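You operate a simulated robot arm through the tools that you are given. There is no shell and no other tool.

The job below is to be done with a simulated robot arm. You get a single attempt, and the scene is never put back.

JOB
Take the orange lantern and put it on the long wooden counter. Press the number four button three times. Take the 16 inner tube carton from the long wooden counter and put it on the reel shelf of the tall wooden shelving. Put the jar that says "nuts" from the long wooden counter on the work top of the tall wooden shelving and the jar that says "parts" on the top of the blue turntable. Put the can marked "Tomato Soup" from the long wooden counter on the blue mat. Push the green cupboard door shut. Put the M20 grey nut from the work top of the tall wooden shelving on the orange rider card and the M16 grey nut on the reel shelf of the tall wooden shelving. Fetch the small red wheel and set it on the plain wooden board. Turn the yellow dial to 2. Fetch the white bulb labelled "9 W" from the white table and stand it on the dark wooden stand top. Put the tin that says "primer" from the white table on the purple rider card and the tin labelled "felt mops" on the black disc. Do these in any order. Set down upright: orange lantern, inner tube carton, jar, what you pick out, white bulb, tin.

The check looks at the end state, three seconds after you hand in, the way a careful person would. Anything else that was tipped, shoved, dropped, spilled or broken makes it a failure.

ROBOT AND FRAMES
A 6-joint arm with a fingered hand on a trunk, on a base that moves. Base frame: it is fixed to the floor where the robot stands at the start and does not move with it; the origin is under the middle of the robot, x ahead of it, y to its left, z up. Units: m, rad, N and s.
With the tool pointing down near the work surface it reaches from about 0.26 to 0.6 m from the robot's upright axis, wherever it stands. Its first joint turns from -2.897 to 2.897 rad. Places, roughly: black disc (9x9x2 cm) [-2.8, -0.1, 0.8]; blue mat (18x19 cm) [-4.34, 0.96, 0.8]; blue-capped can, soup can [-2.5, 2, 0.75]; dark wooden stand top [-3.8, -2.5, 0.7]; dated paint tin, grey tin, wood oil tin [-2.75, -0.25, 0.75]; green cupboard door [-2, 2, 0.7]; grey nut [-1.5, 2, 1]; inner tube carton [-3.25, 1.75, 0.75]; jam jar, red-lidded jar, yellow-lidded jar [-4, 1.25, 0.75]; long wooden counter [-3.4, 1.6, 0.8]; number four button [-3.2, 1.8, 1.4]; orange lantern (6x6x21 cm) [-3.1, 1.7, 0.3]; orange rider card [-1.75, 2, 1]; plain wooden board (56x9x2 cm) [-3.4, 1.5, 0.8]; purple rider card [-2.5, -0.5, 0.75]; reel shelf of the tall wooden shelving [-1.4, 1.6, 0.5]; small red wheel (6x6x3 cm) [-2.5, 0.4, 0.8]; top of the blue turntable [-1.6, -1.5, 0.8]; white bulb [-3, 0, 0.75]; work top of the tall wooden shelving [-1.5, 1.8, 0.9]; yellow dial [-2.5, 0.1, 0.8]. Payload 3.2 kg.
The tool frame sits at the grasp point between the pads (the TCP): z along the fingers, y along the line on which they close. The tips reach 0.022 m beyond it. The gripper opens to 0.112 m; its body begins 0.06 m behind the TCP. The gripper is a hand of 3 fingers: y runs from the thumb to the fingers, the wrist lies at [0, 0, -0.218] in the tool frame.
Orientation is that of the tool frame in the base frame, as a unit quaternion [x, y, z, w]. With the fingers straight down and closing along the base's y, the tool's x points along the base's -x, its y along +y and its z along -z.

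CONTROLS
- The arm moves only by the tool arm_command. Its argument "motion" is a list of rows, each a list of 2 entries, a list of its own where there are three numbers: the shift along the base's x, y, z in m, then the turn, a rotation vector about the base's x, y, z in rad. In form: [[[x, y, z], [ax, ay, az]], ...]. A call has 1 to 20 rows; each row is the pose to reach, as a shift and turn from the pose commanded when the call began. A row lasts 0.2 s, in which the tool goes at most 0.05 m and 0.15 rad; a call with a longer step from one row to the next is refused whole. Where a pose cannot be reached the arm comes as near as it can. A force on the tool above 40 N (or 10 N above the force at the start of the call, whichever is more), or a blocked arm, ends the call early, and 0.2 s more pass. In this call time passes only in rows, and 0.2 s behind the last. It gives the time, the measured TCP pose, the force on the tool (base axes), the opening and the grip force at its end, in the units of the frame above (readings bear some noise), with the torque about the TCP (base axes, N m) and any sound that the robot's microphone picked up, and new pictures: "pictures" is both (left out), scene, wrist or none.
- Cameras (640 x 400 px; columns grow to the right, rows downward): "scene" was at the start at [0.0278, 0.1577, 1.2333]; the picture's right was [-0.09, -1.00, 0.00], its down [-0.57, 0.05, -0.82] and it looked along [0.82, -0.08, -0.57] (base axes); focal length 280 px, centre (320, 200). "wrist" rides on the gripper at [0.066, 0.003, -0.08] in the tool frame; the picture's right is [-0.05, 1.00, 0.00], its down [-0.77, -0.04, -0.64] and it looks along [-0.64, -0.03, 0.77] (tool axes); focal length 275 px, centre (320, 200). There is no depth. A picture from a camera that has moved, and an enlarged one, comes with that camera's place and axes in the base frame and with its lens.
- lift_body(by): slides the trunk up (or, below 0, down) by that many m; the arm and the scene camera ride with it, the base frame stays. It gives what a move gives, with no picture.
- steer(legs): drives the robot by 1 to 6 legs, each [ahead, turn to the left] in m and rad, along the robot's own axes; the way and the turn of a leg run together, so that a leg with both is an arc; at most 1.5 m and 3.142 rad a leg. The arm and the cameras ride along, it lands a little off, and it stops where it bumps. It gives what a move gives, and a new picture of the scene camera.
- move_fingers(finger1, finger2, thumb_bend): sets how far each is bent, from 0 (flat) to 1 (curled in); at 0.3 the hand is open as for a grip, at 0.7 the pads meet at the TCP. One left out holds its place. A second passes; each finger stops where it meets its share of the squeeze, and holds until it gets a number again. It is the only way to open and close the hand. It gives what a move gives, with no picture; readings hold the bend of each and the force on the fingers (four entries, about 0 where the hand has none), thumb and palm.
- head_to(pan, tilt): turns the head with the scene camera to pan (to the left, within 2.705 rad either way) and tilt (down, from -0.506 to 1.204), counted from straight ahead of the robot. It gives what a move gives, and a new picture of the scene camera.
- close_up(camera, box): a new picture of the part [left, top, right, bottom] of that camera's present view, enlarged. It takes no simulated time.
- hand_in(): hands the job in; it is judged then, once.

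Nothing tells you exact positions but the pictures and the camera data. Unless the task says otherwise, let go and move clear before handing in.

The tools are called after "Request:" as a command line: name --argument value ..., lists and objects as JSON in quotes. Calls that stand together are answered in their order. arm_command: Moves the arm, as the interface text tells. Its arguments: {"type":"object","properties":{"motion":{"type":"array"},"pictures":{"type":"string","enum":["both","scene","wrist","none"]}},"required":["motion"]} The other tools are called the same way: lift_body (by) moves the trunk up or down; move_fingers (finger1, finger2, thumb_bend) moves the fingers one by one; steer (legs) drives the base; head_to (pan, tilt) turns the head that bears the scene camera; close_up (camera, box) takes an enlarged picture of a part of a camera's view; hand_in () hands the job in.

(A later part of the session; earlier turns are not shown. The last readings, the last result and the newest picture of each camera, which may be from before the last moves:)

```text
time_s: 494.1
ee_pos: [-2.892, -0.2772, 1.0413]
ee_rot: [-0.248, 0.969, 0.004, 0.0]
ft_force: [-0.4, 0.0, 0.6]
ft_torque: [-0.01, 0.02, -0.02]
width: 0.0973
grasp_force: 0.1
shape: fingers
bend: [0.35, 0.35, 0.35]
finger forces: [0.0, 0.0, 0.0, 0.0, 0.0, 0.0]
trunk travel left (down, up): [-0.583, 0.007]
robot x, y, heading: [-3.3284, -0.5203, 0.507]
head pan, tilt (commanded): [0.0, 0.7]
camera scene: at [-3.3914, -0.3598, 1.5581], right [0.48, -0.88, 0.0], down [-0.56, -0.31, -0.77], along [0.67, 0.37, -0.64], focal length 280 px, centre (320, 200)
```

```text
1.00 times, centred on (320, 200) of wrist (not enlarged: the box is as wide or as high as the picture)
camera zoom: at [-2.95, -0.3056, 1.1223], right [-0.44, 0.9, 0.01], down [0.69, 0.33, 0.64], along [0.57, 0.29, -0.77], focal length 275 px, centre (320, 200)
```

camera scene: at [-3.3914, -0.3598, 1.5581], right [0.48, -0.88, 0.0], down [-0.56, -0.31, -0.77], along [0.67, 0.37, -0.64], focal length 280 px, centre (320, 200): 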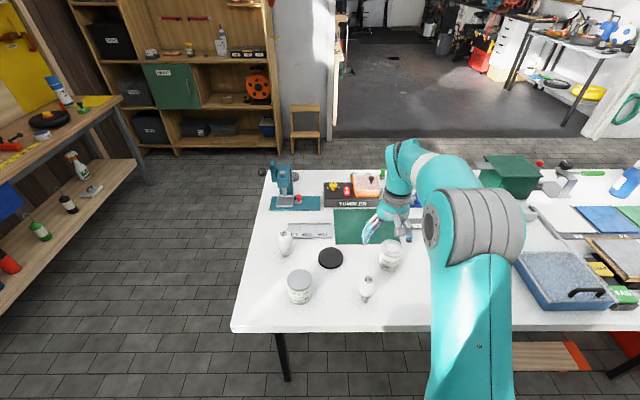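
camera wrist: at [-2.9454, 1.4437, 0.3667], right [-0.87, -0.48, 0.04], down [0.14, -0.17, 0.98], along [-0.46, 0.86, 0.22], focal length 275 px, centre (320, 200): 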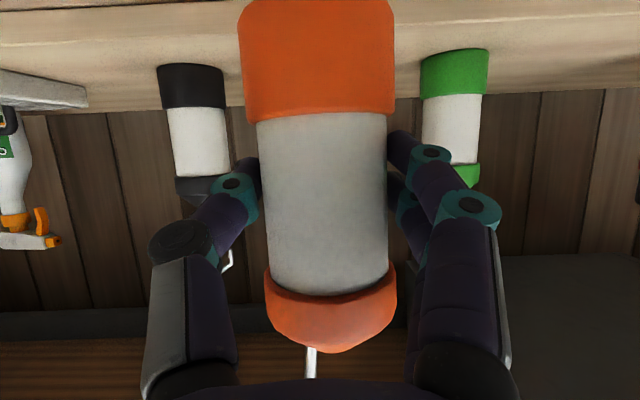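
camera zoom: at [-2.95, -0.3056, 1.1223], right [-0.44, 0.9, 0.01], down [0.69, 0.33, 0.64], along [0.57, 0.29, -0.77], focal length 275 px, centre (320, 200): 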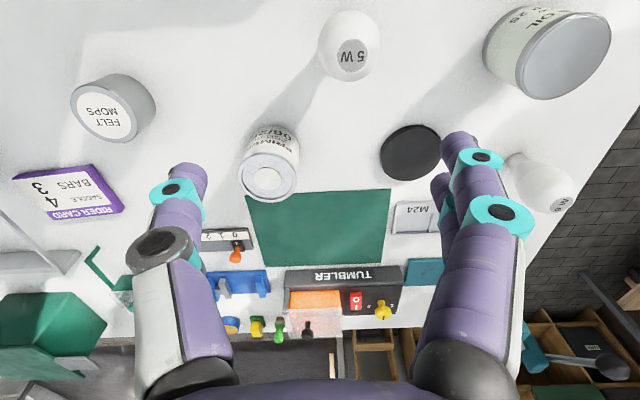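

Request:
close_up --camera "wrist" --box '[490, 140, 610, 225]'

Request:
close_up --camera "scene" --box '[265, 225, 305, 250]'

Request:
close_up --camera "wrist" --box '[200, 100, 340, 210]'

```text
4.71 times, centred on (550, 182) of wrist
camera zoom: at [-2.95, -0.3056, 1.1223], right [-0.44, 0.9, 0.01], down [0.69, 0.33, 0.64], along [0.57, 0.29, -0.77], focal length 1295 px, centre (-762, 282)
```

zoom: 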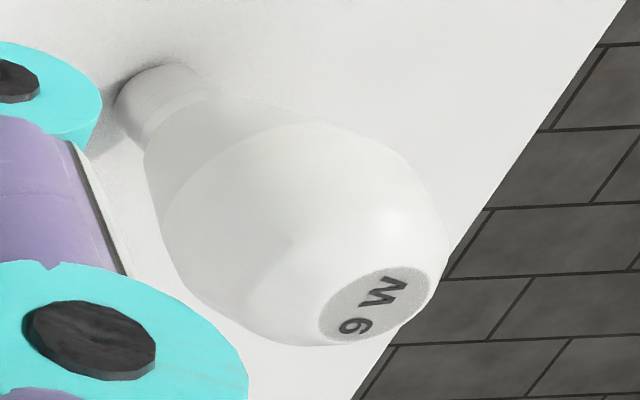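

```text
16.00 times, centred on (285, 238) of scene
camera zoom: at [-3.3914, -0.3598, 1.5581], right [0.48, -0.88, 0.0], down [-0.56, -0.31, -0.77], along [0.67, 0.37, -0.64], focal length 4487 px, centre (880, -400)
```

zoom: 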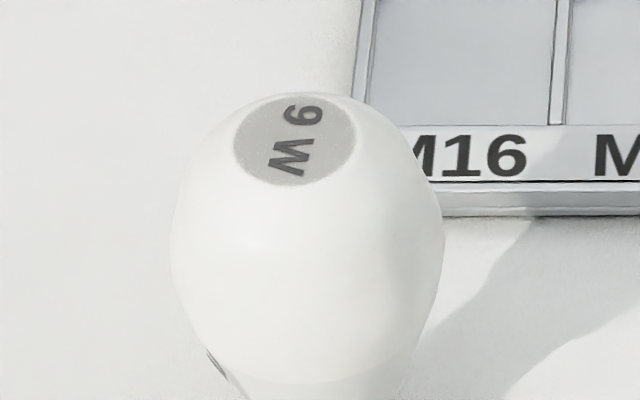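

```text
3.64 times, centred on (270, 155) of wrist
camera zoom: at [-2.95, -0.3056, 1.1223], right [-0.44, 0.9, 0.01], down [0.69, 0.33, 0.64], along [0.57, 0.29, -0.77], focal length 1001 px, centre (502, 364)
```

zoom: 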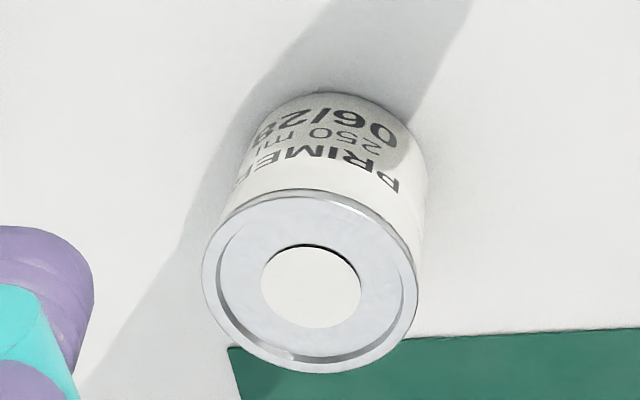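

The tins: FELT MOPS at about (-2.742,-0.461), PRIMER at (-2.7405,-0.275), purple card (-2.529,-0.545), black disc (-2.831,-0.097), 9 W bulb (-2.885,0.060). I'll move the base closer, around A≈2.94, B≈1.0.

Request:
steer --legs '[[0, -0.795], [0.29, 0], [0, 0.812]]'

Request:
close_up --camera "wrist" --box '[0, 0, 640, 400]'

```text
time_s: 500.3
ee_pos: [-2.6203, -0.3446, 1.042]
ee_rot: [-0.262, 0.965, 0.004, 0.0]
ft_force: [0.4, 0.2, 0.2]
ft_torque: [-0.01, 0.0, 0.01]
width: 0.0976
grasp_force: 0.0
shape: fingers
bend: [0.35, 0.35, 0.35]
finger forces: [0.1, 0.1, 0.0, 0.0, 0.0, 0.0]
trunk travel left (down, up): [-0.583, 0.007]
robot x, y, heading: [-3.0554, -0.595, 0.536]
head pan, tilt (commanded): [0.0, 0.7]
camera scene: at [-3.1174, -0.4412, 1.5581], right [0.51, -0.86, 0.0], down [-0.56, -0.33, -0.77], along [0.66, 0.39, -0.64], focal length 280 px, centre (320, 200)
```

scene: 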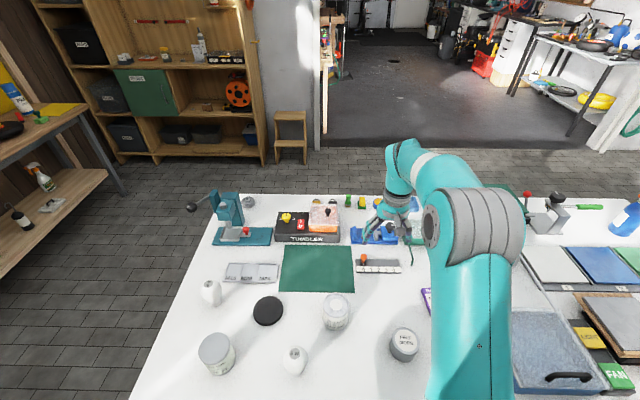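

```text
1.00 times, centred on (320, 200) of wrist (not enlarged: the box is as wide or as high as the picture)
camera zoom: at [-2.6776, -0.3755, 1.1224], right [-0.46, 0.89, 0.01], down [0.69, 0.35, 0.64], along [0.56, 0.3, -0.77], focal length 275 px, centre (320, 200)
```

zoom: 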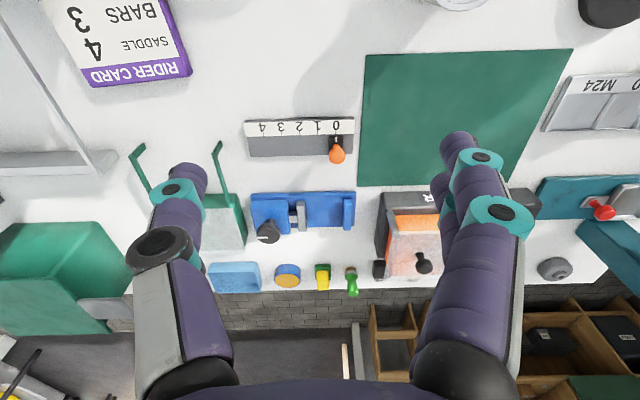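

Request:
move_fingers --finger1 0.28 --finger2 0.28 --thumb_bend 0.28

Request:
arm_command --motion '[[[-0.04, 0.023, -0.01], [0, 0, 0]], [[-0.08, 0.046, -0.02], [0, 0, 0]], [[-0.12, 0.07, -0.04], [0, 0, 0]], [[-0.12, 0.07, -0.08], [0, 0, 0]]]' --pictures "wrist"

```text
time_s: 501.3
ee_pos: [-2.6201, -0.3453, 1.0421]
ee_rot: [-0.261, 0.965, 0.005, 0.001]
ft_force: [-0.3, 0.0, -0.4]
ft_torque: [0.01, -0.01, 0.01]
width: 0.1149
grasp_force: 0.0
shape: fingers
bend: [0.28, 0.28, 0.28]
finger forces: [0.0, 0.1, 0.0, 0.1, 0.0, 0.0]
trunk travel left (down, up): [-0.583, 0.007]
robot x, y, heading: [-3.0531, -0.5981, 0.53]
head pan, tilt (commanded): [0.0, 0.7]
```

```text
refused: row 3 steps farther than a row can; nothing moved
```

Request:
arm_command --motion '[[[-0.04, 0.023, -0.01], [0, 0, 0]], [[-0.08, 0.046, -0.02], [0, 0, 0]], [[-0.12, 0.07, -0.03], [0, 0, 0]], [[-0.12, 0.07, -0.075], [0, 0, 0]]]' --pictures "wrist"

```text
time_s: 502.3
ee_pos: [-2.7382, -0.2743, 0.9687]
ee_rot: [-0.261, 0.965, 0.004, -0.001]
ft_force: [0.8, -0.1, 0.5]
ft_torque: [0.0, -0.01, 0.0]
width: 0.1151
grasp_force: 0.1
shape: fingers
bend: [0.28, 0.28, 0.28]
finger forces: [0.0, 0.1, 0.0, 0.1, 0.1, 0.0]
trunk travel left (down, up): [-0.583, 0.007]
robot x, y, heading: [-3.0545, -0.5978, 0.528]
head pan, tilt (commanded): [0.0, 0.7]
camera wrist: at [-2.7956, -0.3045, 1.0493], right [-0.46, 0.89, 0.01], down [0.69, 0.35, 0.64], along [0.56, 0.3, -0.77], focal length 275 px, centre (320, 200)
```

wrist: 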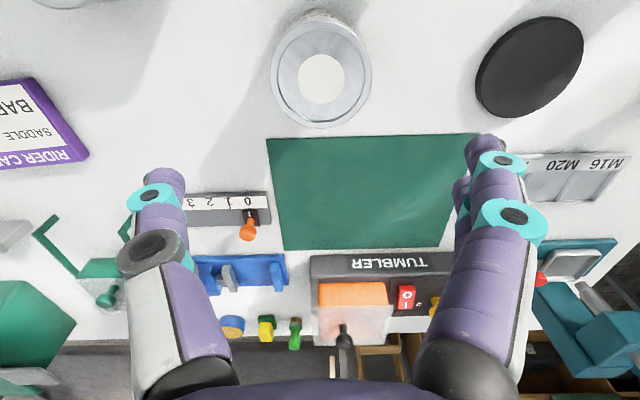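

Request:
arm_command --motion '[[[-0.006, -0.001, -0.045], [0, 0, 0]], [[-0.006, -0.001, -0.09], [0, 0, 0]], [[-0.006, -0.001, -0.135], [0, 0, 0]], [[-0.006, -0.001, -0.163], [0, 0, 0]]]' --pictures "wrist"

```text
time_s: 503.3
ee_pos: [-2.7461, -0.2747, 0.8073]
ee_rot: [-0.261, 0.965, 0.006, 0.0]
ft_force: [2.5, -1.6, 6.8]
ft_torque: [-0.18, -0.05, 0.01]
width: 0.1165
grasp_force: 3.1
shape: fingers
bend: [0.28, 0.28, 0.28]
finger forces: [0.1, 0.2, 0.0, 0.1, 5.9, 0.1]
trunk travel left (down, up): [-0.583, 0.007]
robot x, y, heading: [-3.0566, -0.5953, 0.526]
head pan, tilt (commanded): [0.0, 0.7]
camera wrist: at [-2.8032, -0.3067, 0.8863], right [-0.46, 0.89, 0.01], down [0.69, 0.35, 0.64], along [0.56, 0.3, -0.77], focal length 275 px, centre (320, 200)
```

wrist: 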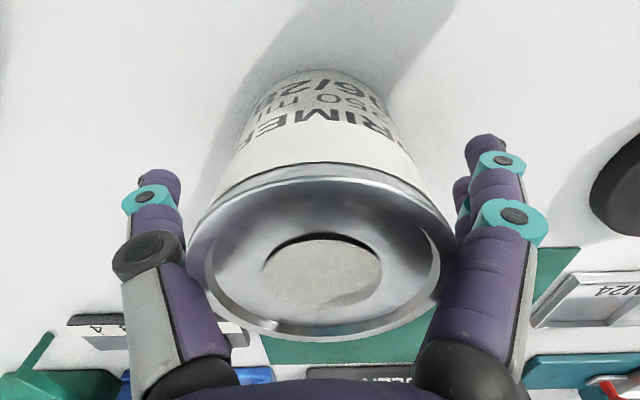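

Request:
arm_command --motion '[[[0, 0, 0.005], [0, 0, 0]], [[0.001, -0.002, 0.005], [0, 0, 0]]]' --pictures "none"

Request:
move_fingers --finger1 0.55 --finger2 0.55 --thumb_bend 0.55

Request:
arm_command --motion '[[[0, 0, 0.03], [0, 0, 0]], [[0, 0, 0.07], [0, 0, 0]], [[0, 0, 0.11], [0, 0, 0]]]' --pictures "both"

```text
time_s: 503.9
ee_pos: [-2.745, -0.2782, 0.8093]
ee_rot: [-0.261, 0.965, 0.004, 0.0]
ft_force: [0.1, -0.2, -0.5]
ft_torque: [0.0, -0.04, 0.02]
width: 0.1153
grasp_force: 0.4
shape: fingers
bend: [0.28, 0.28, 0.28]
finger forces: [0.1, 0.4, 0.0, 0.1, 0.0, 0.0]
trunk travel left (down, up): [-0.583, 0.007]
robot x, y, heading: [-3.0547, -0.5957, 0.535]
head pan, tilt (commanded): [0.0, 0.7]
```

```text
time_s: 504.9
ee_pos: [-2.747, -0.2777, 0.8101]
ee_rot: [-0.262, 0.965, 0.005, 0.0]
ft_force: [-0.4, 3.8, 13.2]
ft_torque: [0.06, 0.08, 0.02]
width: 0.0678
grasp_force: 28.0
shape: fingers
bend: [0.51, 0.51, 0.52]
finger forces: [14.8, 15.8, 0.0, 0.0, 23.6, 0.0]
trunk travel left (down, up): [-0.583, 0.007]
robot x, y, heading: [-3.0519, -0.5969, 0.529]
head pan, tilt (commanded): [0.0, 0.7]
```

```text
time_s: 505.7
ee_pos: [-2.7464, -0.2795, 0.9198]
ee_rot: [-0.261, 0.965, 0.004, 0.0]
ft_force: [-0.3, 0.2, -3.2]
ft_torque: [0.02, 0.03, 0.02]
width: 0.0671
grasp_force: 22.4
shape: fingers
bend: [0.51, 0.51, 0.52]
finger forces: [11.1, 11.6, 0.0, 0.1, 22.5, 0.0]
trunk travel left (down, up): [-0.583, 0.007]
robot x, y, heading: [-3.0555, -0.5979, 0.53]
head pan, tilt (commanded): [0.0, 0.7]
camera scene: at [-3.1175, -0.4415, 1.558], right [0.51, -0.86, 0.0], down [-0.56, -0.33, -0.77], along [0.66, 0.39, -0.64], focal length 280 px, centre (320, 200)
camera wrist: at [-2.8031, -0.309, 0.9998], right [-0.46, 0.89, 0.01], down [0.69, 0.35, 0.64], along [0.56, 0.3, -0.77], focal length 275 px, centre (320, 200)
```

scene: 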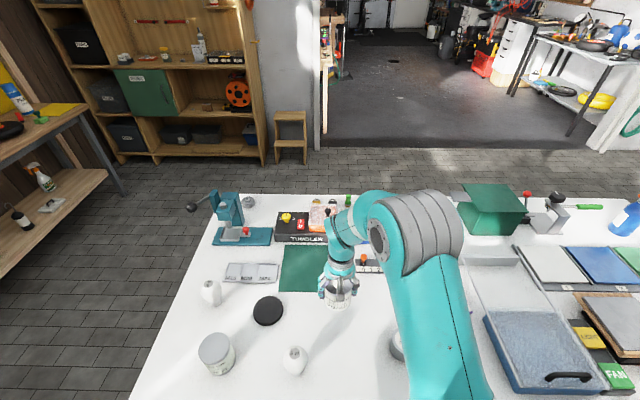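
wrist: 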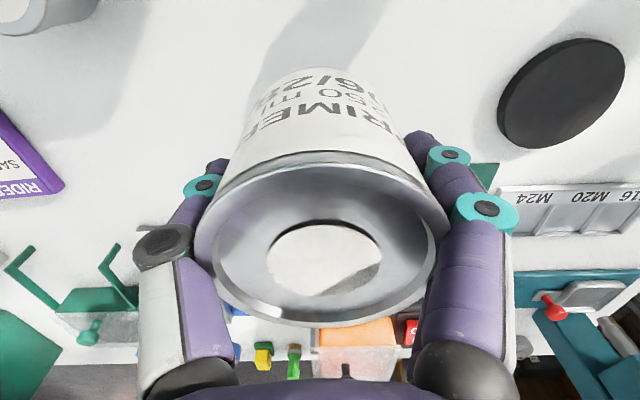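

PRIMER is up. I'll raise it and carry it over the purple card at about (-2.529,-0.54).

Request:
arm_command --motion '[[[0, 0, 0.045], [0, 0, 0]], [[0.0, 0.0, 0.08], [0, 0, 0]], [[0.027, -0.0325, 0.08], [0, 0, 0]], [[0.054, -0.065, 0.08], [0, 0, 0]], [[0.081, -0.0977, 0.08], [0, 0, 0]], [[0.108, -0.13, 0.08], [0, 0, 0]], [[0.136, -0.163, 0.08], [0, 0, 0]], [[0.163, -0.195, 0.08], [0, 0, 0]], [[0.19, -0.228, 0.08], [0, 0, 0]], [[0.2174, -0.2605, 0.08], [0, 0, 0]]]' --pictures "both"

```text
time_s: 507.9
ee_pos: [-2.5261, -0.5403, 0.9983]
ee_rot: [-0.261, 0.965, 0.005, 0.0]
ft_force: [0.3, -0.4, -3.0]
ft_torque: [0.01, 0.03, 0.0]
width: 0.067
grasp_force: 20.2
shape: fingers
bend: [0.5, 0.5, 0.52]
finger forces: [9.9, 10.2, 0.0, 0.1, 20.5, 0.0]
trunk travel left (down, up): [-0.583, 0.007]
robot x, y, heading: [-3.0568, -0.5954, 0.531]
head pan, tilt (commanded): [0.0, 0.7]
camera scene: at [-3.116, -0.4421, 1.5582], right [0.51, -0.86, 0.0], down [-0.56, -0.33, -0.76], along [0.66, 0.39, -0.64], focal length 280 px, centre (320, 200)
camera wrist: at [-2.5829, -0.5716, 1.0775], right [-0.46, 0.89, 0.01], down [0.69, 0.35, 0.64], along [0.56, 0.3, -0.77], focal length 275 px, centre (320, 200)
```

scene: 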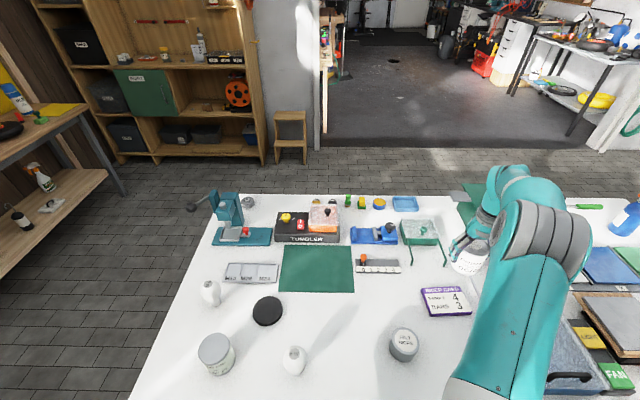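
wrist: 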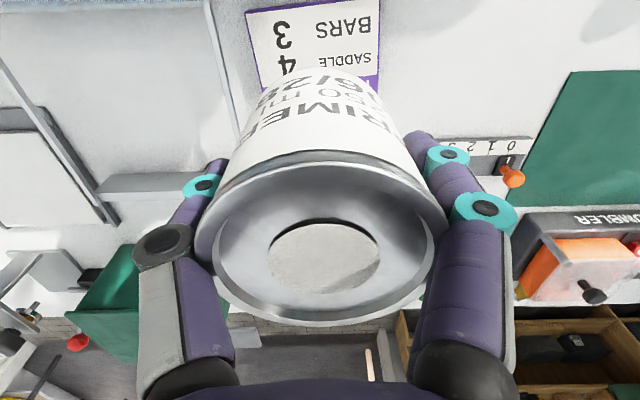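

Request:
close_up --camera "scene" --box '[380, 210, 560, 350]'

Request:
close_up --camera "wrist" --box '[0, 0, 260, 220]'

```text
2.86 times, centred on (470, 280) of scene
camera zoom: at [-3.116, -0.4421, 1.5582], right [0.51, -0.86, 0.0], down [-0.56, -0.33, -0.76], along [0.66, 0.39, -0.64], focal length 801 px, centre (-109, -29)
```

zoom: 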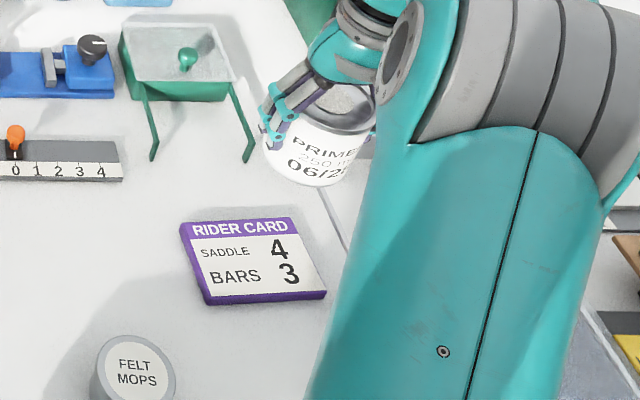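

```text
1.82 times, centred on (130, 110) of wrist
camera zoom: at [-2.5829, -0.5716, 1.0775], right [-0.46, 0.89, 0.01], down [0.69, 0.35, 0.64], along [0.56, 0.3, -0.77], focal length 500 px, centre (666, 364)
```

zoom: 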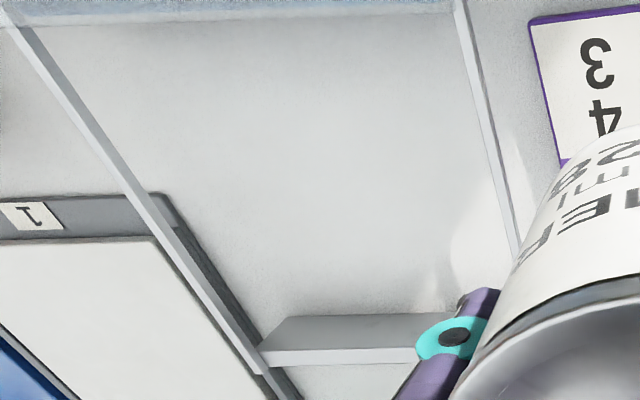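

The card's centre matches the hand position; the tray lid's edge lies 1–2 cm clear of where the thumb will open. Lowering the tin onto the card.

Request:
arm_command --motion '[[[-0.001, -0.001, -0.045], [0, 0, 0]], [[-0.001, -0.001, -0.09], [0, 0, 0]], [[-0.001, -0.001, -0.13], [0, 0, 0]], [[-0.001, -0.001, -0.16], [0, 0, 0]]]' --pictures "both"

```text
time_s: 508.9
ee_pos: [-2.5288, -0.5391, 0.8376]
ee_rot: [-0.261, 0.965, 0.004, -0.001]
ft_force: [0.5, 0.2, -4.0]
ft_torque: [0.02, 0.0, 0.0]
width: 0.067
grasp_force: 19.7
shape: fingers
bend: [0.5, 0.5, 0.52]
finger forces: [9.7, 9.9, 0.0, 0.1, 19.6, 0.0]
trunk travel left (down, up): [-0.583, 0.007]
robot x, y, heading: [-3.0555, -0.5943, 0.532]
head pan, tilt (commanded): [0.0, 0.7]
camera scene: at [-3.1165, -0.4414, 1.5582], right [0.51, -0.86, 0.0], down [-0.56, -0.33, -0.76], along [0.66, 0.39, -0.64], focal length 280 px, centre (320, 200)
camera wrist: at [-2.5855, -0.57, 0.9186], right [-0.46, 0.89, 0.01], down [0.69, 0.35, 0.64], along [0.56, 0.3, -0.77], focal length 275 px, centre (320, 200)
```

scene: 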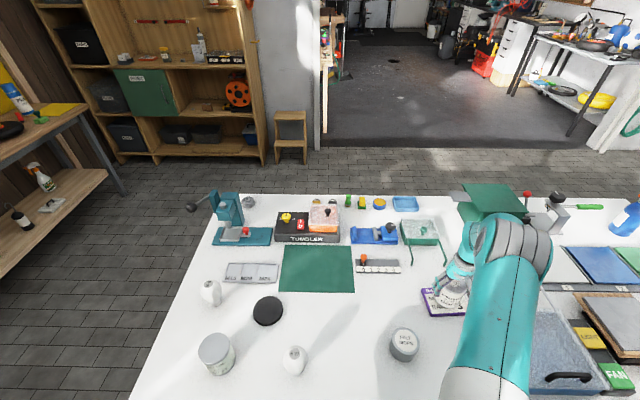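
wrist: 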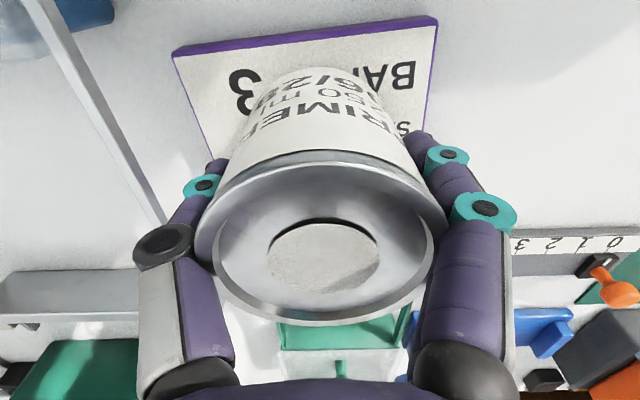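

Request:
arm_command --motion '[[[0, 0, -0.006], [0, 0, 0]], [[0, 0, -0.011], [0, 0, 0]], [[0, 0, -0.015], [0, 0, 0]]]' --pictures "none"

```text
time_s: 509.7
ee_pos: [-2.5292, -0.5386, 0.8269]
ee_rot: [-0.261, 0.965, 0.004, 0.003]
ft_force: [1.5, -1.4, 23.4]
ft_torque: [0.37, 0.31, -0.04]
width: 0.0671
grasp_force: 25.7
shape: fingers
bend: [0.5, 0.5, 0.52]
finger forces: [13.3, 13.5, 0.0, 0.0, 25.5, 0.1]
trunk travel left (down, up): [-0.583, 0.007]
robot x, y, heading: [-3.0539, -0.5941, 0.527]
head pan, tilt (commanded): [0.0, 0.7]
```

Request:
arm_command --motion '[[[0, 0, 0.003], [0, 0, 0]]]' --pictures "none"

Request:
move_fingers --finger1 0.35 --finger2 0.35 --thumb_bend 0.35

Request:
arm_command --motion '[[[0, 0, 0.03], [0, 0, 0]], [[0, 0, 0.07], [0, 0, 0]], [[0, 0, 0.11], [0, 0, 0]], [[0, 0, 0.15], [0, 0, 0]]]' --pictures "both"

```text
time_s: 510.1
ee_pos: [-2.5301, -0.5402, 0.8272]
ee_rot: [-0.261, 0.965, 0.005, 0.0]
ft_force: [1.6, -1.1, 10.8]
ft_torque: [0.25, 0.1, -0.01]
width: 0.067
grasp_force: 22.6
shape: fingers
bend: [0.5, 0.5, 0.52]
finger forces: [10.9, 11.7, 0.0, 0.0, 22.6, 0.0]
trunk travel left (down, up): [-0.583, 0.007]
robot x, y, heading: [-3.0535, -0.595, 0.53]
head pan, tilt (commanded): [0.0, 0.7]
```

```text
time_s: 511.1
ee_pos: [-2.5305, -0.5391, 0.8267]
ee_rot: [-0.261, 0.965, 0.004, 0.0]
ft_force: [0.0, -2.5, 0.8]
ft_torque: [0.01, 0.0, -0.01]
width: 0.0982
grasp_force: 1.0
shape: fingers
bend: [0.35, 0.35, 0.35]
finger forces: [0.1, 0.0, 0.1, 0.0, 1.4, 0.0]
trunk travel left (down, up): [-0.583, 0.007]
robot x, y, heading: [-3.0516, -0.5974, 0.531]
head pan, tilt (commanded): [0.0, 0.7]
```

```text
time_s: 512.1
ee_pos: [-2.5299, -0.5423, 0.9771]
ee_rot: [-0.261, 0.965, 0.004, -0.001]
ft_force: [0.0, -0.1, -0.7]
ft_torque: [-0.01, -0.01, 0.0]
width: 0.0976
grasp_force: 0.1
shape: fingers
bend: [0.35, 0.35, 0.35]
finger forces: [0.0, 0.1, 0.0, 0.0, 0.0, 0.0]
trunk travel left (down, up): [-0.583, 0.007]
robot x, y, heading: [-3.053, -0.5939, 0.531]
head pan, tilt (commanded): [0.0, 0.7]
camera scene: at [-3.1176, -0.4415, 1.5581], right [0.51, -0.86, 0.0], down [-0.56, -0.33, -0.77], along [0.66, 0.39, -0.64], focal length 280 px, centre (320, 200)
camera wrist: at [-2.5858, -0.5728, 1.0584], right [-0.46, 0.89, 0.01], down [0.69, 0.35, 0.64], along [0.56, 0.3, -0.77], focal length 275 px, centre (320, 200)
```

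scene: 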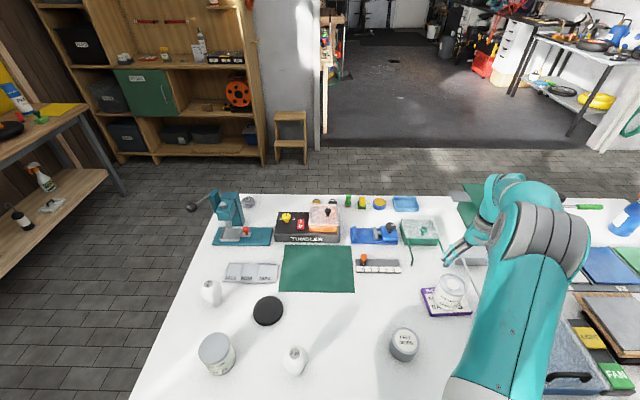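
wrist: 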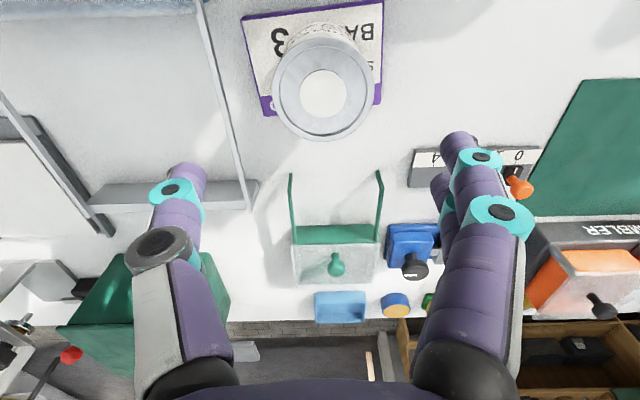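

PRIMER stands on the purple card. Next the FELT MOPS tin at about (-2.740,-0.465).

Request:
move_fingers --finger1 0.28 --finger2 0.28 --thumb_bend 0.28

Request:
arm_command --motion '[[[-0.042, 0.0155, 0], [0, 0, 0]], [[-0.084, 0.031, 0], [0, 0, 0]], [[-0.126, 0.0465, 0], [0, 0, 0]], [[-0.168, 0.062, 0], [0, 0, 0]], [[-0.21, 0.077, 0], [0, 0, 0]]]' --pictures "wrist"

```text
time_s: 513.1
ee_pos: [-2.5288, -0.5413, 0.9769]
ee_rot: [-0.261, 0.965, 0.004, -0.001]
ft_force: [-0.3, -0.6, -0.8]
ft_torque: [-0.02, 0.02, -0.01]
width: 0.1147
grasp_force: 0.1
shape: fingers
bend: [0.28, 0.28, 0.28]
finger forces: [0.1, 0.0, 0.0, 0.0, 0.0, 0.1]
trunk travel left (down, up): [-0.583, 0.007]
robot x, y, heading: [-3.0556, -0.595, 0.532]
head pan, tilt (commanded): [0.0, 0.7]
```

```text
time_s: 514.3
ee_pos: [-2.7409, -0.4633, 0.9758]
ee_rot: [-0.262, 0.965, 0.004, -0.001]
ft_force: [0.0, -1.2, 0.2]
ft_torque: [0.01, 0.01, -0.01]
width: 0.1149
grasp_force: 0.0
shape: fingers
bend: [0.28, 0.28, 0.28]
finger forces: [0.0, 0.1, 0.0, 0.0, 0.0, 0.1]
trunk travel left (down, up): [-0.583, 0.007]
robot x, y, heading: [-3.0536, -0.5997, 0.534]
head pan, tilt (commanded): [0.0, 0.7]
camera wrist: at [-2.7977, -0.4934, 1.0562], right [-0.46, 0.89, 0.01], down [0.69, 0.35, 0.64], along [0.56, 0.3, -0.77], focal length 275 px, centre (320, 200)
```

wrist: 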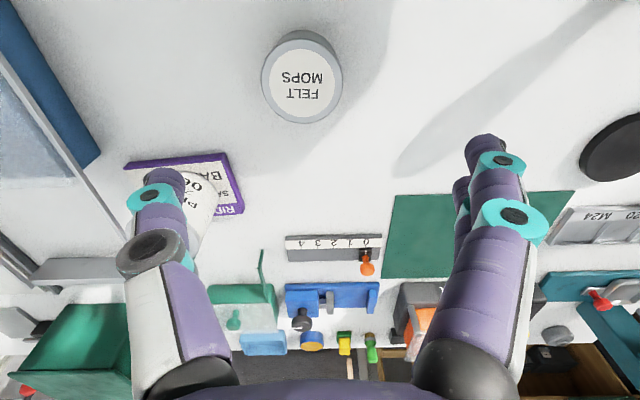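

Request:
arm_command --motion '[[[0.0115, -0.006, -0.04], [0, 0, 0]], [[0.0115, -0.006, -0.08], [0, 0, 0]], [[0.0115, -0.006, -0.12], [0, 0, 0]]]' --pictures "wrist"

```text
time_s: 515.1
ee_pos: [-2.7286, -0.469, 0.8564]
ee_rot: [-0.262, 0.965, 0.004, -0.001]
ft_force: [-0.5, 0.4, 0.4]
ft_torque: [-0.01, 0.03, 0.01]
width: 0.115
grasp_force: 0.0
shape: fingers
bend: [0.28, 0.28, 0.28]
finger forces: [0.0, 0.0, 0.1, 0.0, 0.0, 0.1]
trunk travel left (down, up): [-0.583, 0.007]
robot x, y, heading: [-3.0538, -0.5943, 0.532]
head pan, tilt (commanded): [0.0, 0.7]
camera wrist: at [-2.7855, -0.4995, 0.9373], right [-0.46, 0.89, 0.01], down [0.69, 0.35, 0.64], along [0.56, 0.3, -0.77], focal length 275 px, centre (320, 200)
```

wrist: 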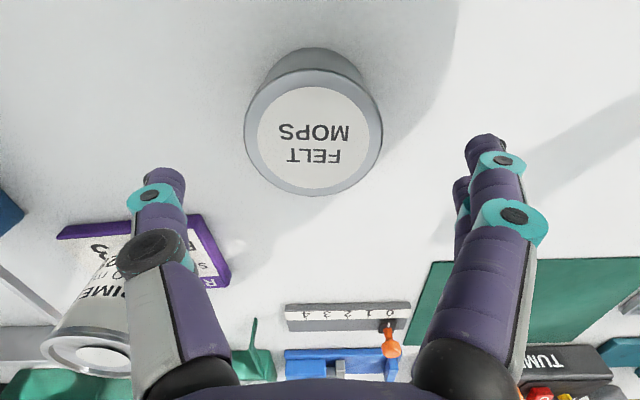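

Request:
arm_command --motion '[[[0, -0.003, -0.035], [0, 0, 0]], [[0, -0.003, -0.058], [0, 0, 0]], [[0, -0.003, -0.066], [0, 0, 0]]]' --pictures "wrist"

Request:
move_fingers --finger1 0.55 --finger2 0.55 --thumb_bend 0.55

```text
time_s: 515.9
ee_pos: [-2.7263, -0.4707, 0.7892]
ee_rot: [-0.261, 0.965, 0.004, -0.001]
ft_force: [0.5, 0.0, 1.0]
ft_torque: [-0.01, 0.05, 0.0]
width: 0.1147
grasp_force: 0.0
shape: fingers
bend: [0.28, 0.28, 0.28]
finger forces: [0.1, 0.0, 0.0, 0.0, 0.0, 0.1]
trunk travel left (down, up): [-0.583, 0.007]
robot x, y, heading: [-3.0535, -0.5946, 0.532]
head pan, tilt (commanded): [0.0, 0.7]
camera wrist: at [-2.7842, -0.5016, 0.8704], right [-0.46, 0.89, 0.01], down [0.69, 0.35, 0.64], along [0.56, 0.3, -0.77], focal length 275 px, centre (320, 200)
```

wrist: 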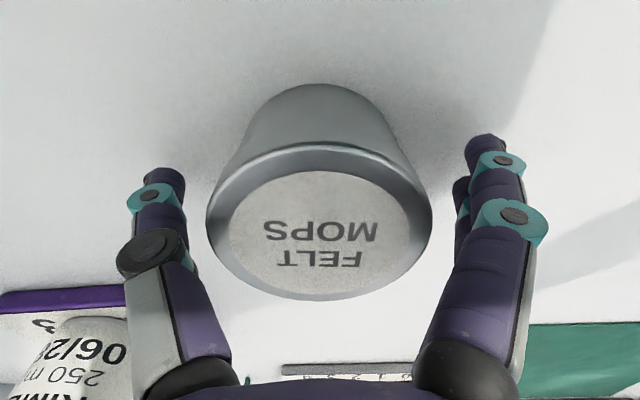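

```text
time_s: 516.9
ee_pos: [-2.7281, -0.4712, 0.7901]
ee_rot: [-0.262, 0.965, 0.004, -0.001]
ft_force: [0.1, 0.3, -0.4]
ft_torque: [-0.01, -0.03, -0.01]
width: 0.0625
grasp_force: 9.2
shape: fingers
bend: [0.48, 0.48, 0.51]
finger forces: [4.8, 4.5, 0.0, 0.1, 9.0, 0.0]
trunk travel left (down, up): [-0.583, 0.007]
robot x, y, heading: [-3.0513, -0.5966, 0.532]
head pan, tilt (commanded): [0.0, 0.7]
```

Request:
move_fingers --finger1 0.62 --finger2 0.62 --thumb_bend 0.62

Request:
arm_command --motion '[[[0, 0, 0.03], [0, 0, 0]], [[0, 0, 0.075], [0, 0, 0]], [[0, 0, 0.12], [0, 0, 0]], [[0, 0, 0.165], [0, 0, 0]], [[0, 0, 0.19], [0, 0, 0]], [[-0.0115, 0.0416, 0.19], [0, 0, 0]], [[-0.023, 0.083, 0.19], [0, 0, 0]], [[-0.0345, 0.125, 0.19], [0, 0, 0]], [[-0.046, 0.166, 0.19], [0, 0, 0]], [[-0.0575, 0.208, 0.19], [0, 0, 0]], [[-0.069, 0.25, 0.19], [0, 0, 0]], [[-0.08, 0.29, 0.19], [0, 0, 0]]]' --pictures "both"

```text
time_s: 517.9
ee_pos: [-2.7284, -0.471, 0.7905]
ee_rot: [-0.261, 0.965, 0.005, 0.0]
ft_force: [0.4, -0.2, 0.1]
ft_torque: [0.02, -0.01, -0.03]
width: 0.0616
grasp_force: 17.2
shape: fingers
bend: [0.48, 0.48, 0.54]
finger forces: [8.7, 8.4, 0.0, 0.0, 16.9, 0.0]
trunk travel left (down, up): [-0.583, 0.007]
robot x, y, heading: [-3.0572, -0.5952, 0.532]
head pan, tilt (commanded): [0.0, 0.7]
```

```text
time_s: 520.5
ee_pos: [-2.8082, -0.1791, 0.9824]
ee_rot: [-0.262, 0.965, 0.005, 0.0]
ft_force: [0.4, -0.3, -0.6]
ft_torque: [-0.03, 0.01, -0.01]
width: 0.0613
grasp_force: 17.2
shape: fingers
bend: [0.48, 0.48, 0.54]
finger forces: [8.7, 8.6, 0.1, 0.0, 16.7, 0.0]
trunk travel left (down, up): [-0.583, 0.007]
robot x, y, heading: [-3.057, -0.5937, 0.533]
head pan, tilt (commanded): [0.0, 0.7]
camera scene: at [-3.1175, -0.4405, 1.558], right [0.51, -0.86, 0.0], down [-0.56, -0.33, -0.76], along [0.66, 0.39, -0.64], focal length 280 px, centre (320, 200)
camera wrist: at [-2.8643, -0.2109, 1.0619], right [-0.46, 0.89, 0.01], down [0.69, 0.35, 0.64], along [0.56, 0.3, -0.77], focal length 275 px, centre (320, 200)
```

scene: 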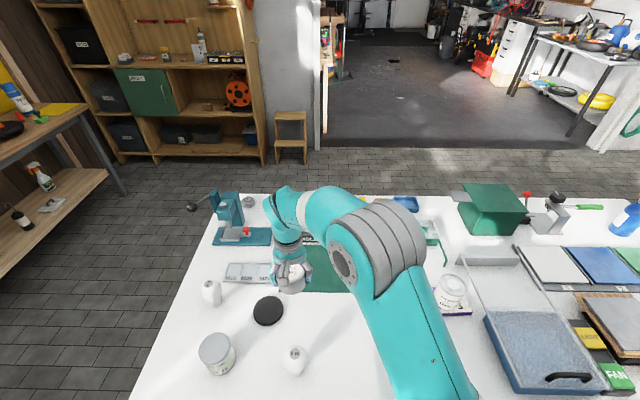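
wrist: 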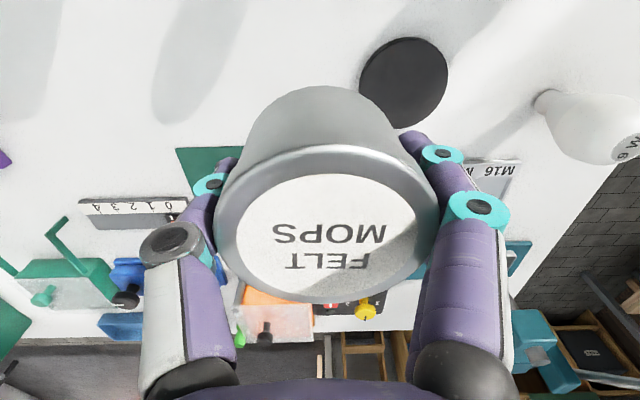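

Request:
arm_command --motion '[[[-0.012, 0.042, 0], [0, 0, 0]], [[-0.024, 0.0836, 0], [0, 0, 0]], [[-0.024, 0.0836, -0.045], [0, 0, 0]], [[-0.024, 0.0836, -0.09], [0, 0, 0]], [[-0.024, 0.0836, -0.13], [0, 0, 0]]]' --pictures "both"

```text
time_s: 521.7
ee_pos: [-2.8324, -0.0988, 0.8511]
ee_rot: [-0.262, 0.965, 0.004, 0.0]
ft_force: [-0.4, 0.5, -0.9]
ft_torque: [0.0, -0.01, 0.01]
width: 0.0611
grasp_force: 16.9
shape: fingers
bend: [0.48, 0.48, 0.54]
finger forces: [8.6, 8.6, 0.1, 0.0, 16.6, 0.0]
trunk travel left (down, up): [-0.583, 0.007]
robot x, y, heading: [-3.0531, -0.5968, 0.533]
head pan, tilt (commanded): [0.0, 0.7]
camera scene: at [-3.1171, -0.4408, 1.5581], right [0.51, -0.86, 0.0], down [-0.56, -0.33, -0.76], along [0.66, 0.39, -0.64], focal length 280 px, centre (320, 200)
camera wrist: at [-2.8883, -0.129, 0.9309], right [-0.46, 0.89, 0.01], down [0.69, 0.35, 0.64], along [0.56, 0.3, -0.77], focal length 275 px, centre (320, 200)
```

scene: 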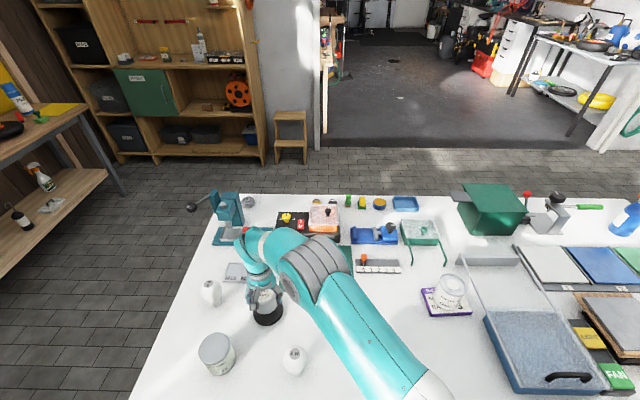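
wrist: 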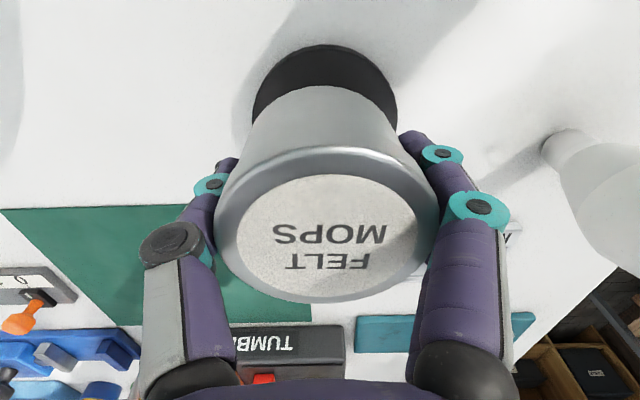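

Request:
arm_command --motion '[[[0, 0.003, -0.025], [0, 0, 0]], [[0, 0.003, -0.034], [0, 0, 0]], [[0, 0.003, -0.039], [0, 0, 0]]]' --pictures "none"

```text
time_s: 522.5
ee_pos: [-2.8314, -0.0955, 0.812]
ee_rot: [-0.261, 0.965, 0.005, 0.0]
ft_force: [-0.6, 0.0, -0.9]
ft_torque: [0.0, 0.01, 0.03]
width: 0.0613
grasp_force: 16.7
shape: fingers
bend: [0.48, 0.48, 0.54]
finger forces: [8.6, 8.7, 0.0, 0.1, 16.5, 0.0]
trunk travel left (down, up): [-0.583, 0.007]
robot x, y, heading: [-3.0545, -0.5968, 0.531]
head pan, tilt (commanded): [0.0, 0.7]
```

Request:
arm_command --motion '[[[0, 0, -0.003], [0, 0, 0]], [[0, 0, -0.006], [0, 0, 0]]]' --pictures "none"

```text
time_s: 523.1
ee_pos: [-2.8306, -0.0937, 0.8056]
ee_rot: [-0.261, 0.965, 0.004, 0.0]
ft_force: [0.8, 0.7, -0.7]
ft_torque: [0.0, 0.02, -0.01]
width: 0.0614
grasp_force: 16.7
shape: fingers
bend: [0.48, 0.48, 0.54]
finger forces: [8.6, 8.6, 0.0, 0.1, 16.7, 0.1]
trunk travel left (down, up): [-0.583, 0.007]
robot x, y, heading: [-3.0541, -0.598, 0.531]
head pan, tilt (commanded): [0.0, 0.7]
```

Request:
arm_command --motion '[[[0, 0, -0.003], [0, 0, 0]], [[0, 0, -0.006], [0, 0, 0]]]' --pictures "wrist"

```text
time_s: 523.7
ee_pos: [-2.8318, -0.0935, 0.8002]
ee_rot: [-0.261, 0.965, 0.005, 0.001]
ft_force: [0.2, -0.1, 9.6]
ft_torque: [0.34, 0.16, -0.02]
width: 0.0612
grasp_force: 17.7
shape: fingers
bend: [0.49, 0.49, 0.54]
finger forces: [8.6, 8.8, 0.0, 0.0, 17.6, 0.0]
trunk travel left (down, up): [-0.583, 0.007]
robot x, y, heading: [-3.053, -0.5947, 0.53]
head pan, tilt (commanded): [0.0, 0.7]
camera wrist: at [-2.8888, -0.1253, 0.8809], right [-0.46, 0.89, 0.01], down [0.69, 0.35, 0.64], along [0.56, 0.3, -0.77], focal length 275 px, centre (320, 200)
```

wrist: 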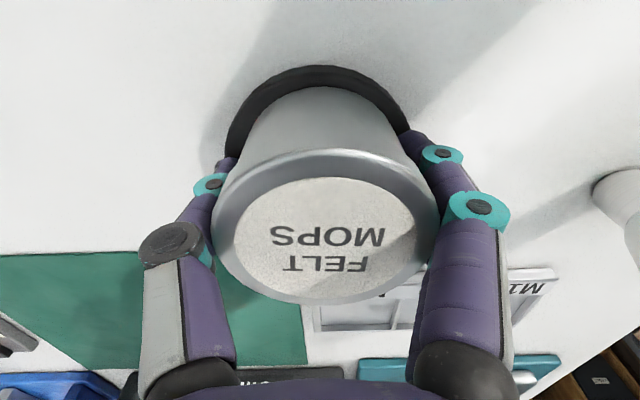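

The tin rests centred on the black disc. Releasing.

Request:
move_fingers --finger1 0.3 --finger2 0.3 --thumb_bend 0.3

Request:
arm_command --motion '[[[0, 0, 0.03], [0, 0, 0]], [[0, 0, 0.075], [0, 0, 0]], [[0, 0, 0.12], [0, 0, 0]], [[0, 0, 0.165], [0, 0, 0]], [[0, 0, 0.2], [0, 0, 0]]]' --pictures "both"

```text
time_s: 524.7
ee_pos: [-2.8326, -0.0934, 0.7985]
ee_rot: [-0.261, 0.965, 0.004, -0.001]
ft_force: [0.5, 0.8, 0.0]
ft_torque: [0.03, 0.0, -0.02]
width: 0.1109
grasp_force: 0.1
shape: fingers
bend: [0.3, 0.3, 0.3]
finger forces: [0.1, 0.0, 0.1, 0.0, 0.0, 0.0]
trunk travel left (down, up): [-0.583, 0.007]
robot x, y, heading: [-3.0545, -0.5984, 0.528]
head pan, tilt (commanded): [0.0, 0.7]
```

```text
time_s: 525.9
ee_pos: [-2.8311, -0.0953, 1.0034]
ee_rot: [-0.261, 0.965, 0.004, 0.0]
ft_force: [-0.1, -0.3, -0.6]
ft_torque: [-0.02, 0.01, -0.01]
width: 0.1116
grasp_force: 0.0
shape: fingers
bend: [0.3, 0.3, 0.3]
finger forces: [0.0, 0.0, 0.0, 0.0, 0.0, 0.1]
trunk travel left (down, up): [-0.583, 0.007]
robot x, y, heading: [-3.0555, -0.597, 0.529]
head pan, tilt (commanded): [0.0, 0.7]
camera scene: at [-3.1174, -0.4415, 1.5581], right [0.51, -0.86, 0.0], down [-0.56, -0.33, -0.77], along [0.66, 0.39, -0.64], focal length 280 px, centre (320, 200)
camera wrist: at [-2.8871, -0.1266, 1.0821], right [-0.46, 0.89, 0.01], down [0.69, 0.35, 0.64], along [0.56, 0.3, -0.77], focal length 275 px, centre (320, 200)
```

scene: 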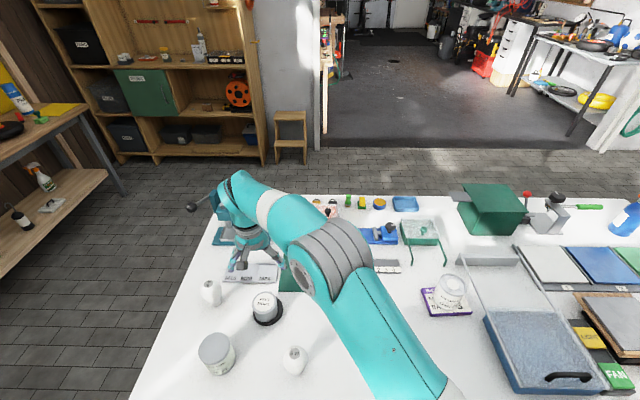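
wrist: 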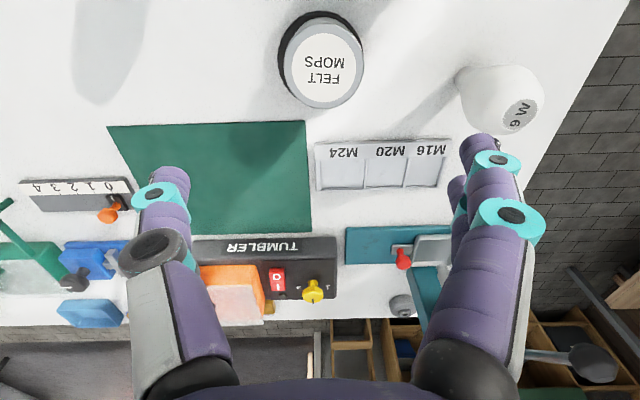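

FELT MOPS sits on the black disc. Last item: the 9 W bulb at about (-2.883,0.063). I'll shift the base along the table.

Request:
steer --legs '[[-0.15, 0], [0, 1.565], [0.4, 0], [0, -1.565], [0.13, 0]]'

Request:
close_up --camera "wrist" --box '[0, 0, 640, 400]'

```text
time_s: 537.8
ee_pos: [-3.0517, 0.2382, 1.0001]
ee_rot: [-0.268, 0.963, 0.004, 0.0]
ft_force: [0.0, 0.0, -0.5]
ft_torque: [-0.02, -0.01, 0.0]
width: 0.1111
grasp_force: 0.1
shape: fingers
bend: [0.3, 0.3, 0.3]
finger forces: [0.0, 0.0, 0.1, 0.1, 0.1, 0.0]
trunk travel left (down, up): [-0.583, 0.007]
robot x, y, heading: [-3.2701, -0.2687, 0.548]
head pan, tilt (commanded): [0.0, 0.7]
camera scene: at [-3.3344, -0.1113, 1.5581], right [0.52, -0.86, 0.0], down [-0.55, -0.33, -0.76], along [0.65, 0.4, -0.64], focal length 280 px, centre (320, 200)
```

scene: 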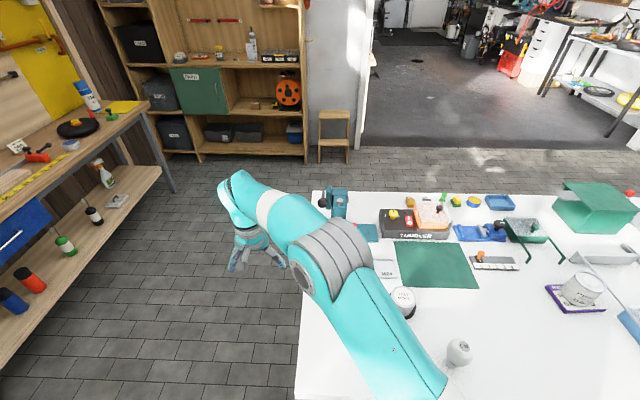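

```text
1.00 times, centred on (320, 200) of wrist (not enlarged: the box is as wide or as high as the picture)
camera zoom: at [-3.1088, 0.2066, 1.0812], right [-0.48, 0.88, 0.01], down [0.68, 0.36, 0.64], along [0.56, 0.31, -0.77], focal length 275 px, centre (320, 200)
```

zoom: 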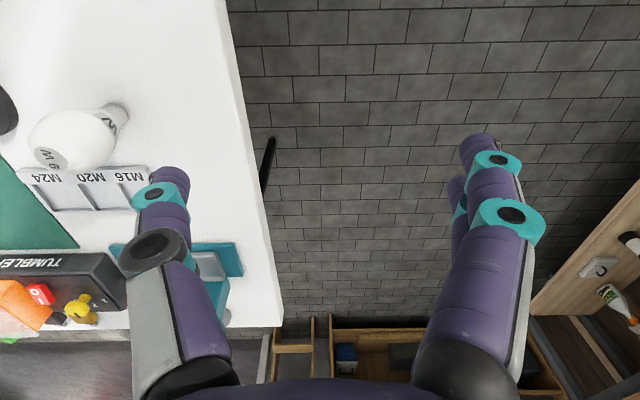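

Request:
arm_command --motion '[[[0.028, -0.029, 0], [0, 0, 0]], [[0.056, -0.058, 0], [0, 0, 0]], [[0.084, -0.087, 0], [0, 0, 0]], [[0.112, -0.116, 0], [0, 0, 0]], [[0.14, -0.145, 0], [0, 0, 0]], [[0.165, -0.172, 0], [0, 0, 0]]]' --pictures "both"

```text
time_s: 539.2
ee_pos: [-2.8869, 0.0645, 1.0019]
ee_rot: [-0.268, 0.963, 0.005, -0.001]
ft_force: [0.6, 0.7, 0.1]
ft_torque: [0.01, -0.02, 0.02]
width: 0.1112
grasp_force: 0.0
shape: fingers
bend: [0.3, 0.3, 0.3]
finger forces: [0.0, 0.0, 0.0, 0.0, 0.0, 0.1]
trunk travel left (down, up): [-0.583, 0.007]
robot x, y, heading: [-3.2678, -0.266, 0.546]
head pan, tilt (commanded): [0.0, 0.7]
camera scene: at [-3.335, -0.1125, 1.5582], right [0.52, -0.86, 0.0], down [-0.55, -0.33, -0.76], along [0.65, 0.4, -0.64], focal length 280 px, centre (320, 200)
camera wrist: at [-2.9433, 0.0328, 1.0821], right [-0.48, 0.88, 0.01], down [0.68, 0.36, 0.64], along [0.56, 0.31, -0.77], focal length 275 px, centre (320, 200)
```

scene: 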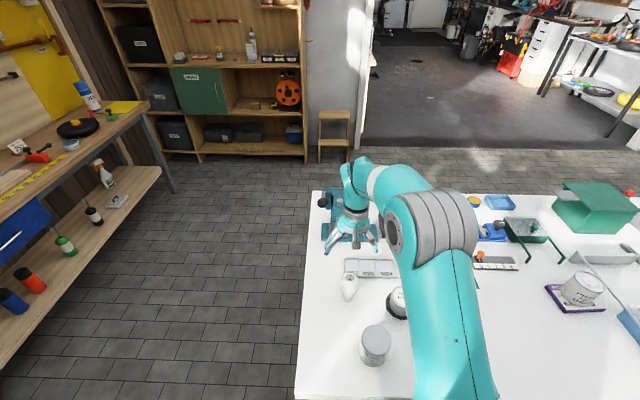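
wrist: 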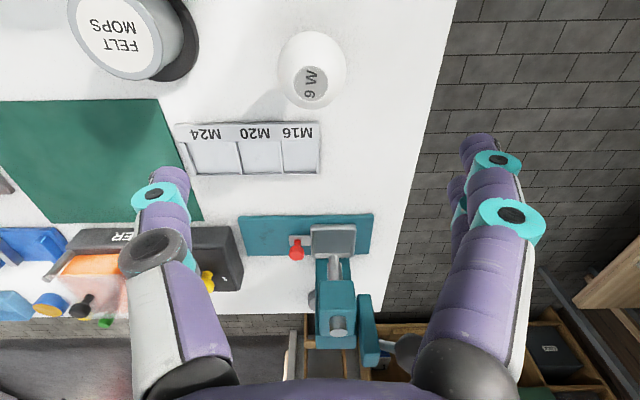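

Request:
close_up --camera "wrist" --box '[280, 60, 345, 105]'

```text
8.89 times, centred on (312, 82) of wrist
camera zoom: at [-2.9433, 0.0328, 1.0821], right [-0.48, 0.88, 0.01], down [0.68, 0.36, 0.64], along [0.56, 0.31, -0.77], focal length 2447 px, centre (387, 1244)
```

zoom: 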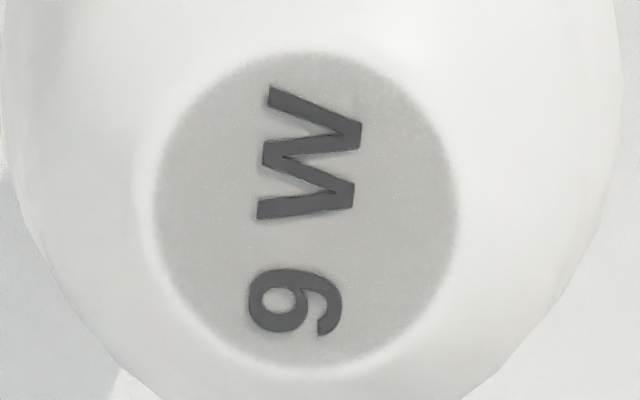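

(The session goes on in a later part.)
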